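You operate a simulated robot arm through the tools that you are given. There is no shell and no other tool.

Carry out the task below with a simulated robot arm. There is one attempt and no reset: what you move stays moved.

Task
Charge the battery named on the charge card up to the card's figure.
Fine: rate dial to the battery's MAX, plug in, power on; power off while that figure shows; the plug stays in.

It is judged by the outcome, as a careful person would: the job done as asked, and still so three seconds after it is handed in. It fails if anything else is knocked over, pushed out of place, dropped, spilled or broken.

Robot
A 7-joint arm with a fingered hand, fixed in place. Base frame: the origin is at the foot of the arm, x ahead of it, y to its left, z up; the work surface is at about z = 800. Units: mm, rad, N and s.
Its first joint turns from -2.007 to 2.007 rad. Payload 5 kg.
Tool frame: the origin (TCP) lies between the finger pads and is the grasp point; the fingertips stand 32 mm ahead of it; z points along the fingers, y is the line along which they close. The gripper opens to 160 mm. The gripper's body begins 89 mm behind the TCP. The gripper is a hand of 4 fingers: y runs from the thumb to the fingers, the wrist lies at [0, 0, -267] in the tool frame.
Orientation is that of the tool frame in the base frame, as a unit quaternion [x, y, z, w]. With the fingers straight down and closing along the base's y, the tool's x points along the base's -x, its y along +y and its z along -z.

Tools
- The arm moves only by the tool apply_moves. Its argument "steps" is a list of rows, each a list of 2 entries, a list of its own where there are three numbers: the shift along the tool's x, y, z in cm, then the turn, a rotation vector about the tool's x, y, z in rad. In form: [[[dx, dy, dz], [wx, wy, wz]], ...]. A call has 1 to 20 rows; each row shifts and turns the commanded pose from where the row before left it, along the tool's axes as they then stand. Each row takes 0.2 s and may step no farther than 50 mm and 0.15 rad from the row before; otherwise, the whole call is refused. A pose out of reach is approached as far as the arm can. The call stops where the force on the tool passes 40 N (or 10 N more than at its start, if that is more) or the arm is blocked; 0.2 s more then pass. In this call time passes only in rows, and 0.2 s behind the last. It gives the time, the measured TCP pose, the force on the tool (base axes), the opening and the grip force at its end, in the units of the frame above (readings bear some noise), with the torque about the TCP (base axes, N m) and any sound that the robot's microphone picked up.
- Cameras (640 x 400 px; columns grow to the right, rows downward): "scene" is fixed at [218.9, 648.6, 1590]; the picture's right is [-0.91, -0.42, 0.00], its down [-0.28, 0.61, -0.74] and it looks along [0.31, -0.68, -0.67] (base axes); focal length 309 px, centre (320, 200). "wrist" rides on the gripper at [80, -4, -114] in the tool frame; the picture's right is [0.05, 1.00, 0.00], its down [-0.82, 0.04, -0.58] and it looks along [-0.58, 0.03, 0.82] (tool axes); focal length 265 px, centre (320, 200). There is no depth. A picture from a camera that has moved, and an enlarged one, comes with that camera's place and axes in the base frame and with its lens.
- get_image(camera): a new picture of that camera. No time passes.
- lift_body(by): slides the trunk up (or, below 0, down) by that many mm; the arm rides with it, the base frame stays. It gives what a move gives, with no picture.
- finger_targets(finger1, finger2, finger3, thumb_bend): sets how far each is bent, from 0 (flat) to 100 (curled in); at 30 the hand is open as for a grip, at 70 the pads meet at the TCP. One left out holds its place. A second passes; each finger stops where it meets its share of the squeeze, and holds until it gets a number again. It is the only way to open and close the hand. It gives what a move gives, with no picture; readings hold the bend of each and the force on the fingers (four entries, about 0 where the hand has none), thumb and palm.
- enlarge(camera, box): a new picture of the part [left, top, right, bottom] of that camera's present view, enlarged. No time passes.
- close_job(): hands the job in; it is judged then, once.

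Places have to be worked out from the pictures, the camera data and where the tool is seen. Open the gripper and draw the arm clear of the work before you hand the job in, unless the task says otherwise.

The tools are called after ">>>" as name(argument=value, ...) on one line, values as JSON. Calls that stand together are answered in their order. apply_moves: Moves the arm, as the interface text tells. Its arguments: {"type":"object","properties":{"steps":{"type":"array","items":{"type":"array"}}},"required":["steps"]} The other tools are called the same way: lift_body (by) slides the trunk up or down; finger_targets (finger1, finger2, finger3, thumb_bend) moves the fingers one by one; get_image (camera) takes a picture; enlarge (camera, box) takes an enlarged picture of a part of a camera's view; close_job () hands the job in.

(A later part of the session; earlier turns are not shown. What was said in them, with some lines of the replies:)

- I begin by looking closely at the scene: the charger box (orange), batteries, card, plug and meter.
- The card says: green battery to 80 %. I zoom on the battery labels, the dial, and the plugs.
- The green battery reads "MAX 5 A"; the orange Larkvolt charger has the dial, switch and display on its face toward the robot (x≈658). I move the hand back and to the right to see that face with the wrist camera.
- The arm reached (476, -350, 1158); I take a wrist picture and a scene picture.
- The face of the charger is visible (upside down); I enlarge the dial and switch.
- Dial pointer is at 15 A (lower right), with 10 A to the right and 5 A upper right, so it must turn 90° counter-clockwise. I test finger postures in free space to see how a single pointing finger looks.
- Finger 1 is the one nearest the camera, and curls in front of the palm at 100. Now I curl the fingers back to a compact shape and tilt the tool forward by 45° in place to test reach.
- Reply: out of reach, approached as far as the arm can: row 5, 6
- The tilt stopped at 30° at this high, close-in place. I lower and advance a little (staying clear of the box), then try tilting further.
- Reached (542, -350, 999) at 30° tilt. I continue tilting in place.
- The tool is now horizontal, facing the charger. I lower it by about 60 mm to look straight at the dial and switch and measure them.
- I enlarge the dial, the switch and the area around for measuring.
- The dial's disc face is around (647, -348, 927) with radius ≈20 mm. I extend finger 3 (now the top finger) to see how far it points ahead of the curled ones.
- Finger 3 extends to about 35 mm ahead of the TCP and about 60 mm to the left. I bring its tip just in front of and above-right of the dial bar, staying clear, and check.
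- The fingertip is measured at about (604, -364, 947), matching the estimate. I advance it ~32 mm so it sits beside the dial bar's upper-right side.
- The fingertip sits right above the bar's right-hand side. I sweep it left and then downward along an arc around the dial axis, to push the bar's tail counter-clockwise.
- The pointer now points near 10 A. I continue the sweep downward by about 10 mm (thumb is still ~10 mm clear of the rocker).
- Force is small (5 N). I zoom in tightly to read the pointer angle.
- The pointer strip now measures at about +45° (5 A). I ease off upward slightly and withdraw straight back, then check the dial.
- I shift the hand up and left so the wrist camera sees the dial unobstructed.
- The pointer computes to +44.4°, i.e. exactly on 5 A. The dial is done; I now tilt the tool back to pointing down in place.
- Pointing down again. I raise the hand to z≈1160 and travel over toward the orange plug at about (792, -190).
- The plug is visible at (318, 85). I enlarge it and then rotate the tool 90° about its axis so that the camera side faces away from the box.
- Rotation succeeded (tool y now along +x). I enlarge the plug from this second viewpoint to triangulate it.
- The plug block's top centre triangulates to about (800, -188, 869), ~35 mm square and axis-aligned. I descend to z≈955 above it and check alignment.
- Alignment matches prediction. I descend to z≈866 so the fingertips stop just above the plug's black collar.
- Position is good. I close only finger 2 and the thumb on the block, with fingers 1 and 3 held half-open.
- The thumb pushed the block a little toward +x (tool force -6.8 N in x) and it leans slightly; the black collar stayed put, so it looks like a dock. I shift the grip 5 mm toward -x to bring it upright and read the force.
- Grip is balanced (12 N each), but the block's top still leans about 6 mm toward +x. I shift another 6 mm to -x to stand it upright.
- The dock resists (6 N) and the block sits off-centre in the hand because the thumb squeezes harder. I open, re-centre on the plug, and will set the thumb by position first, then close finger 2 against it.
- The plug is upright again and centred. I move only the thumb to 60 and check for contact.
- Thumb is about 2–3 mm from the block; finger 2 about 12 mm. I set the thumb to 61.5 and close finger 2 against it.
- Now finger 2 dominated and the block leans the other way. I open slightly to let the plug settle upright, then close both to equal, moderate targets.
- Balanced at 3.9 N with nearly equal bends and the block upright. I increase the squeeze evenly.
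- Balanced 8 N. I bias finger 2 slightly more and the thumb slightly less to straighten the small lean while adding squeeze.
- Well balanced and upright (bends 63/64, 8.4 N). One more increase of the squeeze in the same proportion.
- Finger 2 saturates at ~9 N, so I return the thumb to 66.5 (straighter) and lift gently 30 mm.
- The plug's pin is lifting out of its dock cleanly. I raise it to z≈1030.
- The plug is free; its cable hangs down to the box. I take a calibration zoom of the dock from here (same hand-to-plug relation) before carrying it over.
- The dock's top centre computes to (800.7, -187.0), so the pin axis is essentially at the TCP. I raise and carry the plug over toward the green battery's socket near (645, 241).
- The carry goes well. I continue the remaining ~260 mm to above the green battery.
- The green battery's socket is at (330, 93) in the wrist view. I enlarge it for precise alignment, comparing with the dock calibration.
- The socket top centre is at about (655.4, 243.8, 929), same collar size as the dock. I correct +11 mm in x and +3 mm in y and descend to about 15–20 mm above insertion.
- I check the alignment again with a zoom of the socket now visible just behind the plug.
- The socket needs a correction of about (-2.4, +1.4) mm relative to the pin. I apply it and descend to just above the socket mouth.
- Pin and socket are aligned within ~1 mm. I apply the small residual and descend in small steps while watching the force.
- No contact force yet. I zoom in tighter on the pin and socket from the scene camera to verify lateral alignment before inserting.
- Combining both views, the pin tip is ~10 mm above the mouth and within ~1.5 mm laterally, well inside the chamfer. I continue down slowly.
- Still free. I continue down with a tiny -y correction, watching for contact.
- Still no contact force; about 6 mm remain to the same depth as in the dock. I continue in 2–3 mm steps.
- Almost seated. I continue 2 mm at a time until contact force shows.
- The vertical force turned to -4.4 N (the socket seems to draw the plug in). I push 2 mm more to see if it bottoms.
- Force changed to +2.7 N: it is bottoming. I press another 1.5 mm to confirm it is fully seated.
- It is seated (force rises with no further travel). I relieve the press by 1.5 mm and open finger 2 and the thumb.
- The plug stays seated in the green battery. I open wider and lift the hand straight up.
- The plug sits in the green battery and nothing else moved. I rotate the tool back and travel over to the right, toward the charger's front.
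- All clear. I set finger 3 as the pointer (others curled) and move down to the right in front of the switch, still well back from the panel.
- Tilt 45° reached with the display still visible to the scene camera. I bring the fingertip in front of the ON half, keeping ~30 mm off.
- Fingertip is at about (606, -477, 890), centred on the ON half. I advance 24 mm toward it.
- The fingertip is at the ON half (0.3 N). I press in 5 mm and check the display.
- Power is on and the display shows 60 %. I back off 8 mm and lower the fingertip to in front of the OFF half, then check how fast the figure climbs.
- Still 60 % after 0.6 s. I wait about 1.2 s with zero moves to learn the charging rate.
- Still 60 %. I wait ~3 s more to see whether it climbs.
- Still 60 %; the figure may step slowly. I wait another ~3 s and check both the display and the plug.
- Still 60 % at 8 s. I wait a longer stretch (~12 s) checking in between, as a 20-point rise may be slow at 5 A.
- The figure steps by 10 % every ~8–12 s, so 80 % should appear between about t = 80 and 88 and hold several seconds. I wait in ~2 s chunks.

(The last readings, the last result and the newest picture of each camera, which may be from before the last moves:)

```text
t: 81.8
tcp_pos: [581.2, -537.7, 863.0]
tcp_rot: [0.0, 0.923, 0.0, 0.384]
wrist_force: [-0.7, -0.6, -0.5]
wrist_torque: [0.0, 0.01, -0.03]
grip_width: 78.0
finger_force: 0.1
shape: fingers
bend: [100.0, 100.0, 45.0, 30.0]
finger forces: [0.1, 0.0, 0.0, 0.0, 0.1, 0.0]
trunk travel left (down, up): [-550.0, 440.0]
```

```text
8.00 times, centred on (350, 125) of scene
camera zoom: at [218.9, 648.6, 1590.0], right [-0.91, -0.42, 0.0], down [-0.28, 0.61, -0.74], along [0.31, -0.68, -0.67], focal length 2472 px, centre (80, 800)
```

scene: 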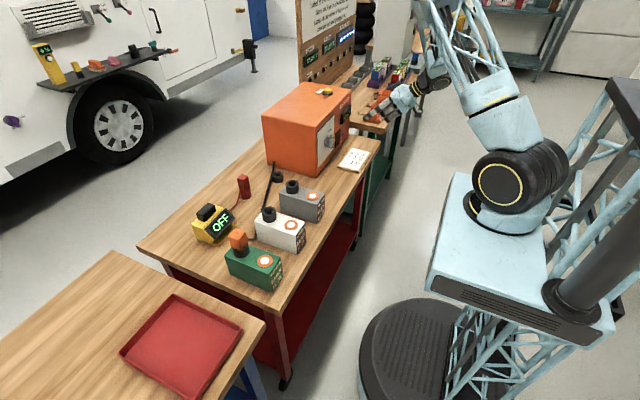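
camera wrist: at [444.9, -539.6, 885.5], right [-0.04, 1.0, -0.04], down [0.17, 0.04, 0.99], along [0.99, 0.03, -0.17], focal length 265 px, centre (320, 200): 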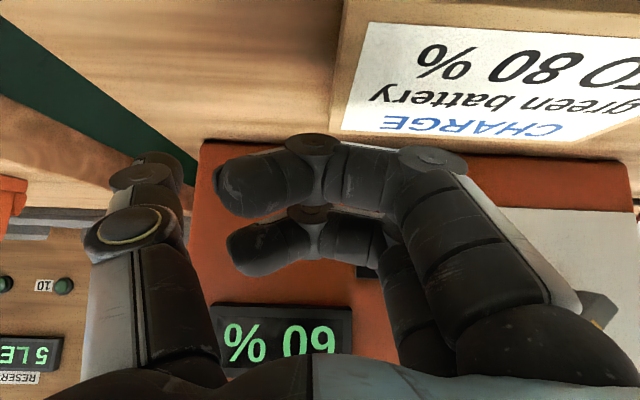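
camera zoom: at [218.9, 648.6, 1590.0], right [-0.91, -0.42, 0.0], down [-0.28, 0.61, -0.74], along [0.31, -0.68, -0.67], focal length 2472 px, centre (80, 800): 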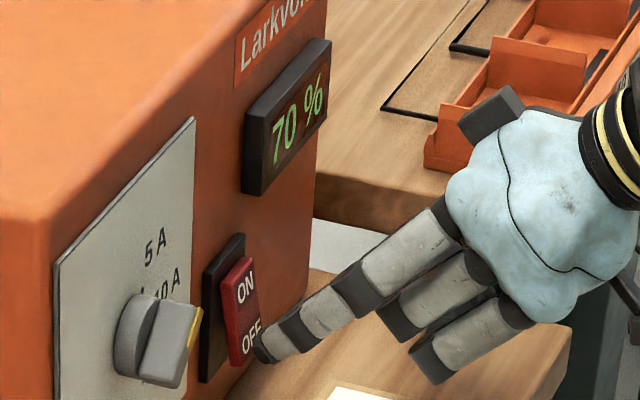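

Still 70 % at t = 81.8. I wait another ~1.8 s.

>>> apply_moves(steps=[[[0, 0, 0], [0, 0, 0]], [[0, 0, 0], [0, 0, 0]], [[0, 0, 0], [0, 0, 0]], [[0, 0, 0], [0, 0, 0]], [[0, 0, 0], [0, 0, 0]], [[0, 0, 0], [0, 0, 0]], [[0, 0, 0], [0, 0, 0]], [[0, 0, 0], [0, 0, 0]]])

>>> enlarge(camera="scene", box=[325, 100, 375, 150])

```text
t: 83.6
tcp_pos: [580.8, -537.6, 862.3]
tcp_rot: [0.0, 0.923, -0.001, 0.384]
wrist_force: [-0.3, 0.0, 0.3]
wrist_torque: [-0.02, 0.01, -0.01]
grip_width: 78.1
finger_force: 0.0
shape: fingers
bend: [100.0, 100.0, 45.0, 30.0]
finger forces: [0.0, 0.0, 0.0, 0.1, 0.0, 0.0]
trunk travel left (down, up): [-550.0, 440.0]
```

```text
8.00 times, centred on (350, 125) of scene
camera zoom: at [218.9, 648.6, 1590.0], right [-0.91, -0.42, 0.0], down [-0.28, 0.61, -0.74], along [0.31, -0.68, -0.67], focal length 2472 px, centre (80, 800)
```

zoom: 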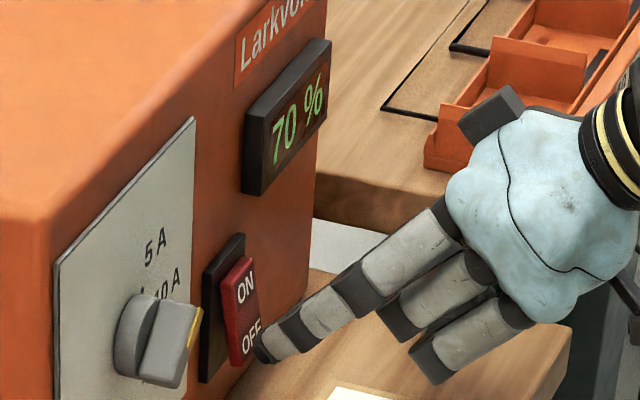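

Still 70 %. I wait another ~1.4 s.

>>> apply_moves(steps=[[[0, 0, 0], [0, 0, 0]], [[0, 0, 0], [0, 0, 0]], [[0, 0, 0], [0, 0, 0]], [[0, 0, 0], [0, 0, 0]], [[0, 0, 0], [0, 0, 0]], [[0, 0, 0], [0, 0, 0]]])

>>> enlarge(camera="scene", box=[325, 100, 375, 150])

```text
t: 85.0
tcp_pos: [581.7, -538.1, 862.9]
tcp_rot: [0.0, 0.923, 0.0, 0.385]
wrist_force: [-0.1, -0.3, 0.3]
wrist_torque: [-0.02, 0.01, 0.0]
grip_width: 78.1
finger_force: 0.1
shape: fingers
bend: [100.0, 100.0, 45.0, 30.0]
finger forces: [0.1, 0.0, 0.0, 0.1, 0.0, 0.0]
trunk travel left (down, up): [-550.0, 440.0]
```

```text
8.00 times, centred on (350, 125) of scene
camera zoom: at [218.9, 648.6, 1590.0], right [-0.91, -0.42, 0.0], down [-0.28, 0.61, -0.74], along [0.31, -0.68, -0.67], focal length 2472 px, centre (80, 800)
```

zoom: 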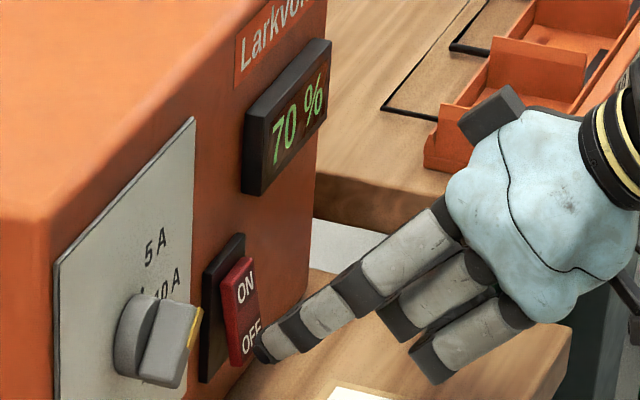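

Still 70 % at t = 85. I wait another ~1.4 s.

>>> apply_moves(steps=[[[0, 0, 0], [0, 0, 0]], [[0, 0, 0], [0, 0, 0]], [[0, 0, 0], [0, 0, 0]], [[0, 0, 0], [0, 0, 0]], [[0, 0, 0], [0, 0, 0]], [[0, 0, 0], [0, 0, 0]]])

>>> enlarge(camera="scene", box=[325, 100, 375, 150])

```text
t: 86.4
tcp_pos: [581.4, -537.3, 862.0]
tcp_rot: [0.001, 0.923, 0.0, 0.384]
wrist_force: [-0.5, 0.4, 0.2]
wrist_torque: [0.0, 0.01, 0.02]
grip_width: 78.1
finger_force: 0.0
shape: fingers
bend: [100.0, 100.0, 45.0, 30.0]
finger forces: [0.0, 0.1, 0.0, 0.0, 0.1, 0.0]
trunk travel left (down, up): [-550.0, 440.0]
```

```text
8.00 times, centred on (350, 125) of scene
camera zoom: at [218.9, 648.6, 1590.0], right [-0.91, -0.42, 0.0], down [-0.28, 0.61, -0.74], along [0.31, -0.68, -0.67], focal length 2472 px, centre (80, 800)
```

zoom: 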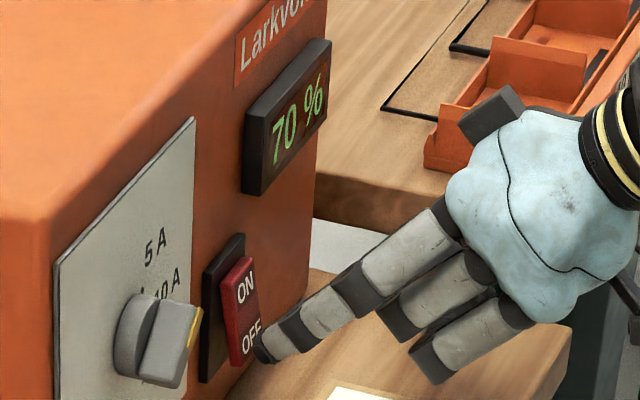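

Still 70 %. By the bounds it should change by t ≈ 88; I wait ~1.4 s more.

>>> apply_moves(steps=[[[0, 0, 0], [0, 0, 0]], [[0, 0, 0], [0, 0, 0]], [[0, 0, 0], [0, 0, 0]], [[0, 0, 0], [0, 0, 0]], [[0, 0, 0], [0, 0, 0]], [[0, 0, 0], [0, 0, 0]]])

>>> enlarge(camera="scene", box=[325, 100, 375, 150])

```text
t: 87.8
tcp_pos: [582.0, -537.0, 860.8]
tcp_rot: [0.0, 0.924, 0.0, 0.384]
wrist_force: [-0.2, -0.3, 0.7]
wrist_torque: [0.02, -0.01, 0.03]
grip_width: 78.0
finger_force: 0.0
shape: fingers
bend: [100.0, 100.0, 45.0, 30.0]
finger forces: [0.0, 0.0, 0.0, 0.0, 0.0, 0.0]
trunk travel left (down, up): [-550.0, 440.0]
```

```text
8.00 times, centred on (350, 125) of scene
camera zoom: at [218.9, 648.6, 1590.0], right [-0.91, -0.42, 0.0], down [-0.28, 0.61, -0.74], along [0.31, -0.68, -0.67], focal length 2472 px, centre (80, 800)
```

zoom: 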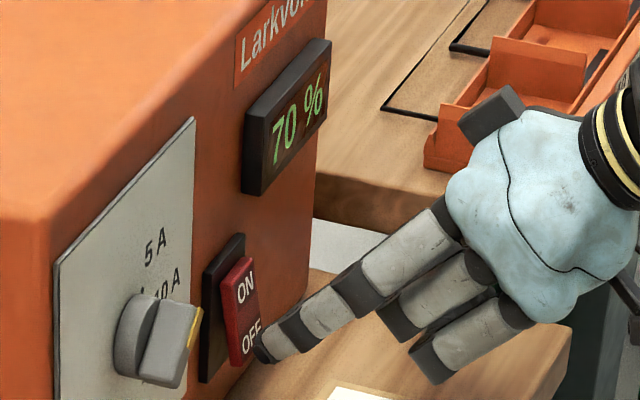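

Still 70 %. I keep waiting in short chunks.

>>> apply_moves(steps=[[[0, 0, 0], [0, 0, 0]], [[0, 0, 0], [0, 0, 0]], [[0, 0, 0], [0, 0, 0]], [[0, 0, 0], [0, 0, 0]], [[0, 0, 0], [0, 0, 0]], [[0, 0, 0], [0, 0, 0]]])

>>> enlarge(camera="scene", box=[325, 100, 375, 150])

```text
t: 89.2
tcp_pos: [582.2, -538.1, 862.2]
tcp_rot: [0.0, 0.923, 0.0, 0.385]
wrist_force: [-0.2, -0.4, 0.1]
wrist_torque: [0.01, 0.0, -0.03]
grip_width: 78.0
finger_force: 0.0
shape: fingers
bend: [100.0, 100.0, 45.0, 30.0]
finger forces: [0.0, 0.0, 0.0, 0.0, 0.0, 0.0]
trunk travel left (down, up): [-550.0, 440.0]
```

```text
8.00 times, centred on (350, 125) of scene
camera zoom: at [218.9, 648.6, 1590.0], right [-0.91, -0.42, 0.0], down [-0.28, 0.61, -0.74], along [0.31, -0.68, -0.67], focal length 2472 px, centre (80, 800)
```

zoom: 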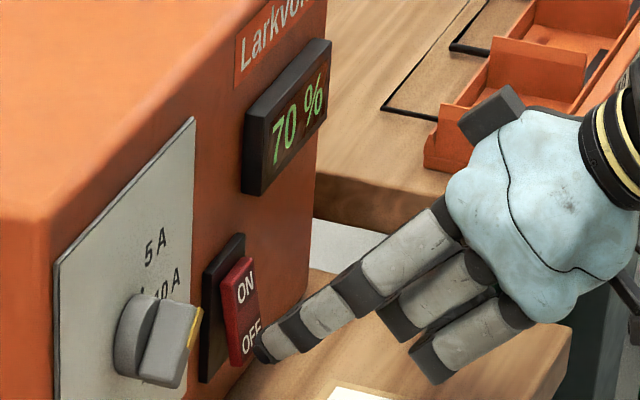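

70 % has now shown longer than 60 % did (it may have started above 60), so 80 % will also hold >13 s. I wait in ~2 s chunks.

>>> apply_moves(steps=[[[0, 0, 0], [0, 0, 0]], [[0, 0, 0], [0, 0, 0]], [[0, 0, 0], [0, 0, 0]], [[0, 0, 0], [0, 0, 0]], [[0, 0, 0], [0, 0, 0]], [[0, 0, 0], [0, 0, 0]], [[0, 0, 0], [0, 0, 0]], [[0, 0, 0], [0, 0, 0]], [[0, 0, 0], [0, 0, 0]]])

>>> enlarge(camera="scene", box=[325, 100, 375, 150])

```text
t: 91.2
tcp_pos: [580.8, -537.6, 863.1]
tcp_rot: [0.001, 0.923, 0.0, 0.384]
wrist_force: [0.7, -0.7, 1.4]
wrist_torque: [0.0, 0.04, 0.03]
grip_width: 77.9
finger_force: 0.0
shape: fingers
bend: [100.0, 100.0, 45.0, 30.0]
finger forces: [0.0, 0.0, 0.1, 0.1, 0.0, 0.1]
trunk travel left (down, up): [-550.0, 440.0]
```

```text
8.00 times, centred on (350, 125) of scene
camera zoom: at [218.9, 648.6, 1590.0], right [-0.91, -0.42, 0.0], down [-0.28, 0.61, -0.74], along [0.31, -0.68, -0.67], focal length 2472 px, centre (80, 800)
```

zoom: 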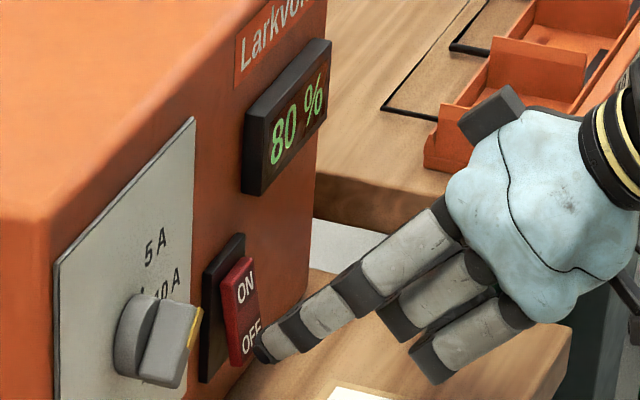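

80 % shows. I press the OFF half now: advance ~19 mm in three rows.

>>> apply_moves(steps=[[[-0.57, 0, 0.57], [0, 0, 0]], [[-0.42, 0, 0.42], [0, 0, 0]], [[-0.35, 0, 0.35], [0, 0, 0]]])

>>> enlarge(camera="scene", box=[325, 100, 375, 150])

```text
t: 92.0
tcp_pos: [590.9, -540.3, 858.9]
tcp_rot: [0.001, 0.926, -0.002, 0.378]
wrist_force: [-24.3, -2.0, -1.7]
wrist_torque: [-0.09, 0.17, 1.6]
grip_width: 78.0
finger_force: 12.1
shape: fingers
bend: [100.0, 100.0, 45.0, 30.0]
finger forces: [0.0, 0.1, 24.4, 0.0, 0.0, 0.0]
trunk travel left (down, up): [-550.0, 440.0]
stopped in row 3: the force on the tool passed its limit at 46 N (the readings are from after the stop); the commanded pose is now the measured one
```

```text
8.00 times, centred on (350, 125) of scene
camera zoom: at [218.9, 648.6, 1590.0], right [-0.91, -0.42, 0.0], down [-0.28, 0.61, -0.74], along [0.31, -0.68, -0.67], focal length 2472 px, centre (80, 800)
```

zoom: 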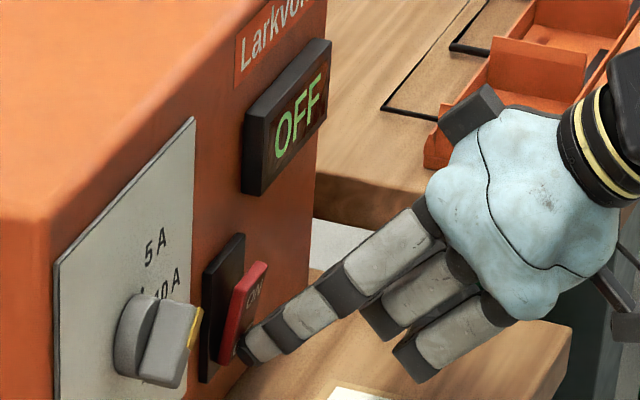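

Display shows OFF and the rocker flipped. I withdraw straight back from the panel and then up.

>>> apply_moves(steps=[[[0.7, 0, -0.7], [0, 0, 0]], [[1.4, 0, -1.4], [0, 0, 0]], [[2.1, 0, -2.1], [0, 0, 0]], [[-1.0, 0, -3.5], [0, 0, 0]], [[-1.0, 0, -3.5], [0, 0, 0]], [[-1.0, 0, -3.5], [0, 0, 0]]])

>>> get_image(camera="scene")

>>> enlarge(camera="scene", box=[290, 80, 390, 180])

>>> get_image(camera="wrist")

```text
t: 93.4
tcp_pos: [482.2, -536.8, 956.2]
tcp_rot: [0.001, 0.925, -0.002, 0.38]
wrist_force: [-0.2, 0.6, -0.1]
wrist_torque: [0.0, -0.01, -0.02]
grip_width: 78.2
finger_force: 0.1
shape: fingers
bend: [100.0, 100.0, 45.0, 30.0]
finger forces: [0.1, 0.0, 0.1, 0.1, 0.0, 0.0]
trunk travel left (down, up): [-550.0, 440.0]
```

```text
taken
```

scene: 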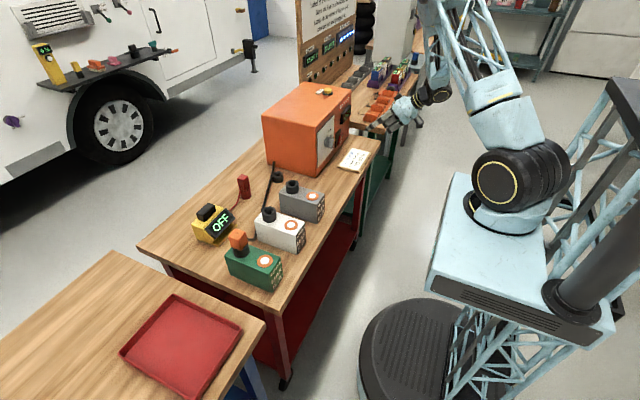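

```text
4.00 times, centred on (340, 130) of scene
camera zoom: at [218.9, 648.6, 1590.0], right [-0.91, -0.42, 0.0], down [-0.28, 0.61, -0.74], along [0.31, -0.68, -0.67], focal length 1236 px, centre (240, 480)
```

zoom: 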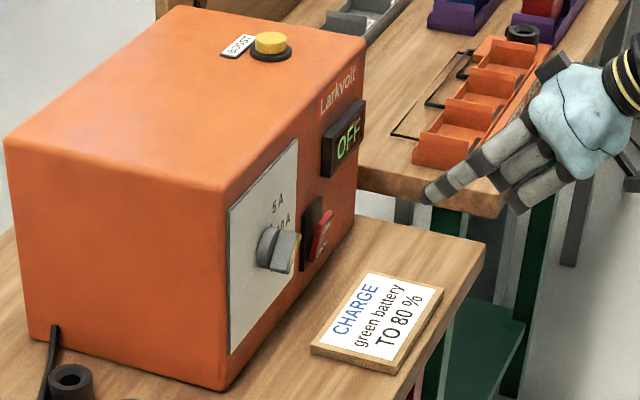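

```text
taken
camera wrist: at [346.3, -539.9, 980.7], right [-0.03, 1.0, -0.04], down [0.17, 0.04, 0.98], along [0.98, 0.03, -0.18], focal length 265 px, centre (320, 200)
```

wrist: 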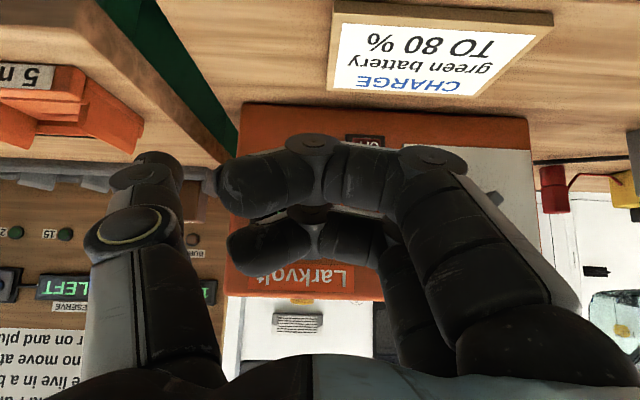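

Everything is in place: charger OFF, dial at 5 A, plug in the green battery. I raise the arm clear, tilt back and open the hand.

>>> apply_moves(steps=[[[0, 0, -3.0], [0, 0.131, 0]], [[0, 0, -3.0], [0, 0.131, 0]], [[0, 0, -3.0], [0, 0.131, 0]], [[0, 0, -3.0], [0, 0.131, 0]], [[0, 0, -3.0], [0, 0.131, 0]], [[0, 0, -3.0], [0, 0.13, 0]]])

>>> finger_targets(finger1=30, finger2=30, finger3=30, thumb_bend=30)

>>> get_image(camera="scene")

>>> enlarge(camera="scene", box=[190, 165, 310, 295])

>>> enlarge(camera="scene", box=[325, 100, 375, 150])

```text
t: 94.8
tcp_pos: [405.1, -536.9, 1115.0]
tcp_rot: [0.003, 1.0, -0.001, -0.004]
wrist_force: [0.5, 1.1, 0.4]
wrist_torque: [-0.04, 0.03, 0.01]
grip_width: 77.9
finger_force: 0.0
shape: fingers
bend: [100.0, 100.0, 45.0, 30.0]
finger forces: [0.0, 0.1, 0.0, 0.0, 0.1, 0.0]
trunk travel left (down, up): [-550.0, 440.0]
```

```text
t: 95.8
tcp_pos: [406.2, -537.8, 1114.6]
tcp_rot: [0.002, 1.0, -0.001, -0.003]
wrist_force: [0.7, -0.4, 0.5]
wrist_torque: [0.01, 0.0, 0.01]
grip_width: 170.3
finger_force: 0.0
shape: fingers
bend: [30.0, 30.0, 30.0, 30.0]
finger forces: [0.0, 0.1, 0.1, 0.0, 0.1, 0.0]
trunk travel left (down, up): [-550.0, 440.0]
```

```text
taken
```

scene: 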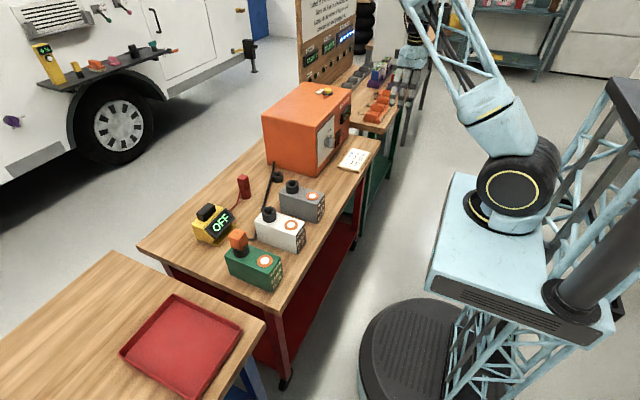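

```text
3.08 times, centred on (250, 230) of scene
camera zoom: at [218.9, 648.6, 1590.0], right [-0.91, -0.42, 0.0], down [-0.28, 0.61, -0.74], along [0.31, -0.68, -0.67], focal length 951 px, centre (535, 108)
```

zoom: 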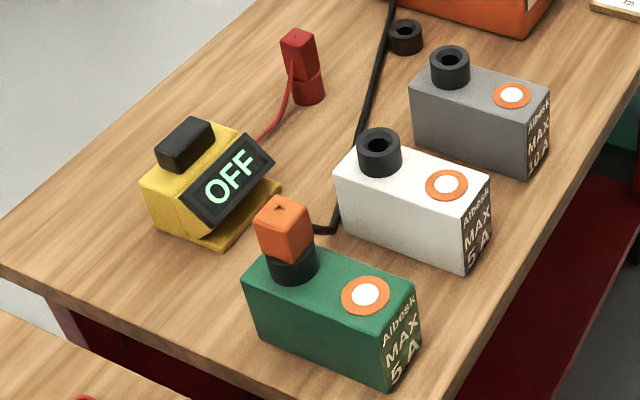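

```text
8.00 times, centred on (350, 125) of scene
camera zoom: at [218.9, 648.6, 1590.0], right [-0.91, -0.42, 0.0], down [-0.28, 0.61, -0.74], along [0.31, -0.68, -0.67], focal length 2472 px, centre (80, 800)
```

zoom: 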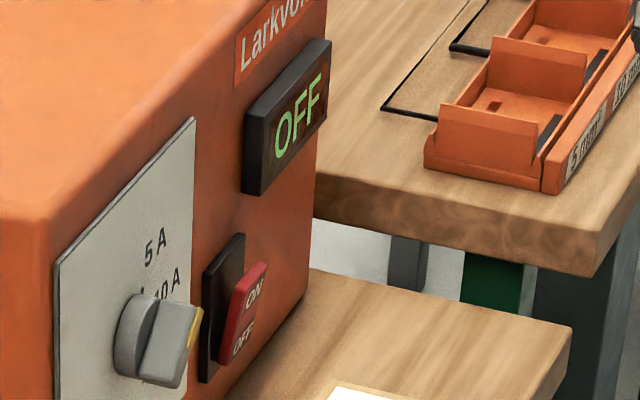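

The charger is OFF after reaching 80 %, the dial is at 5 A, the plug is still in the green battery, the hand is open and the arm is clear. I hand the job in.

>>> close_job()

```text
The job is handed in.
```

I charged the green battery to the card's 80 % and handed the job in; no verdict on it came back.

- **Rate dial:** turned from 15 A to 5 A, the green battery's MAX.
- **Plug:** the charger's orange plug is in the green battery's socket and stayed there.
- **Charging:** the display read 60 % at power-on and stepped to 70 %, then 80 %. I pressed OFF about a second after 80 % showed, and the display went to OFF.
- **Surroundings:** the last pictures show the other batteries, the red plug, the yellow device, the card and the charger itself in their original places. The OFF press stopped at 46 N, just over the limit, but the charger did not shift.

The hand is open and the arm is clear of the bench.
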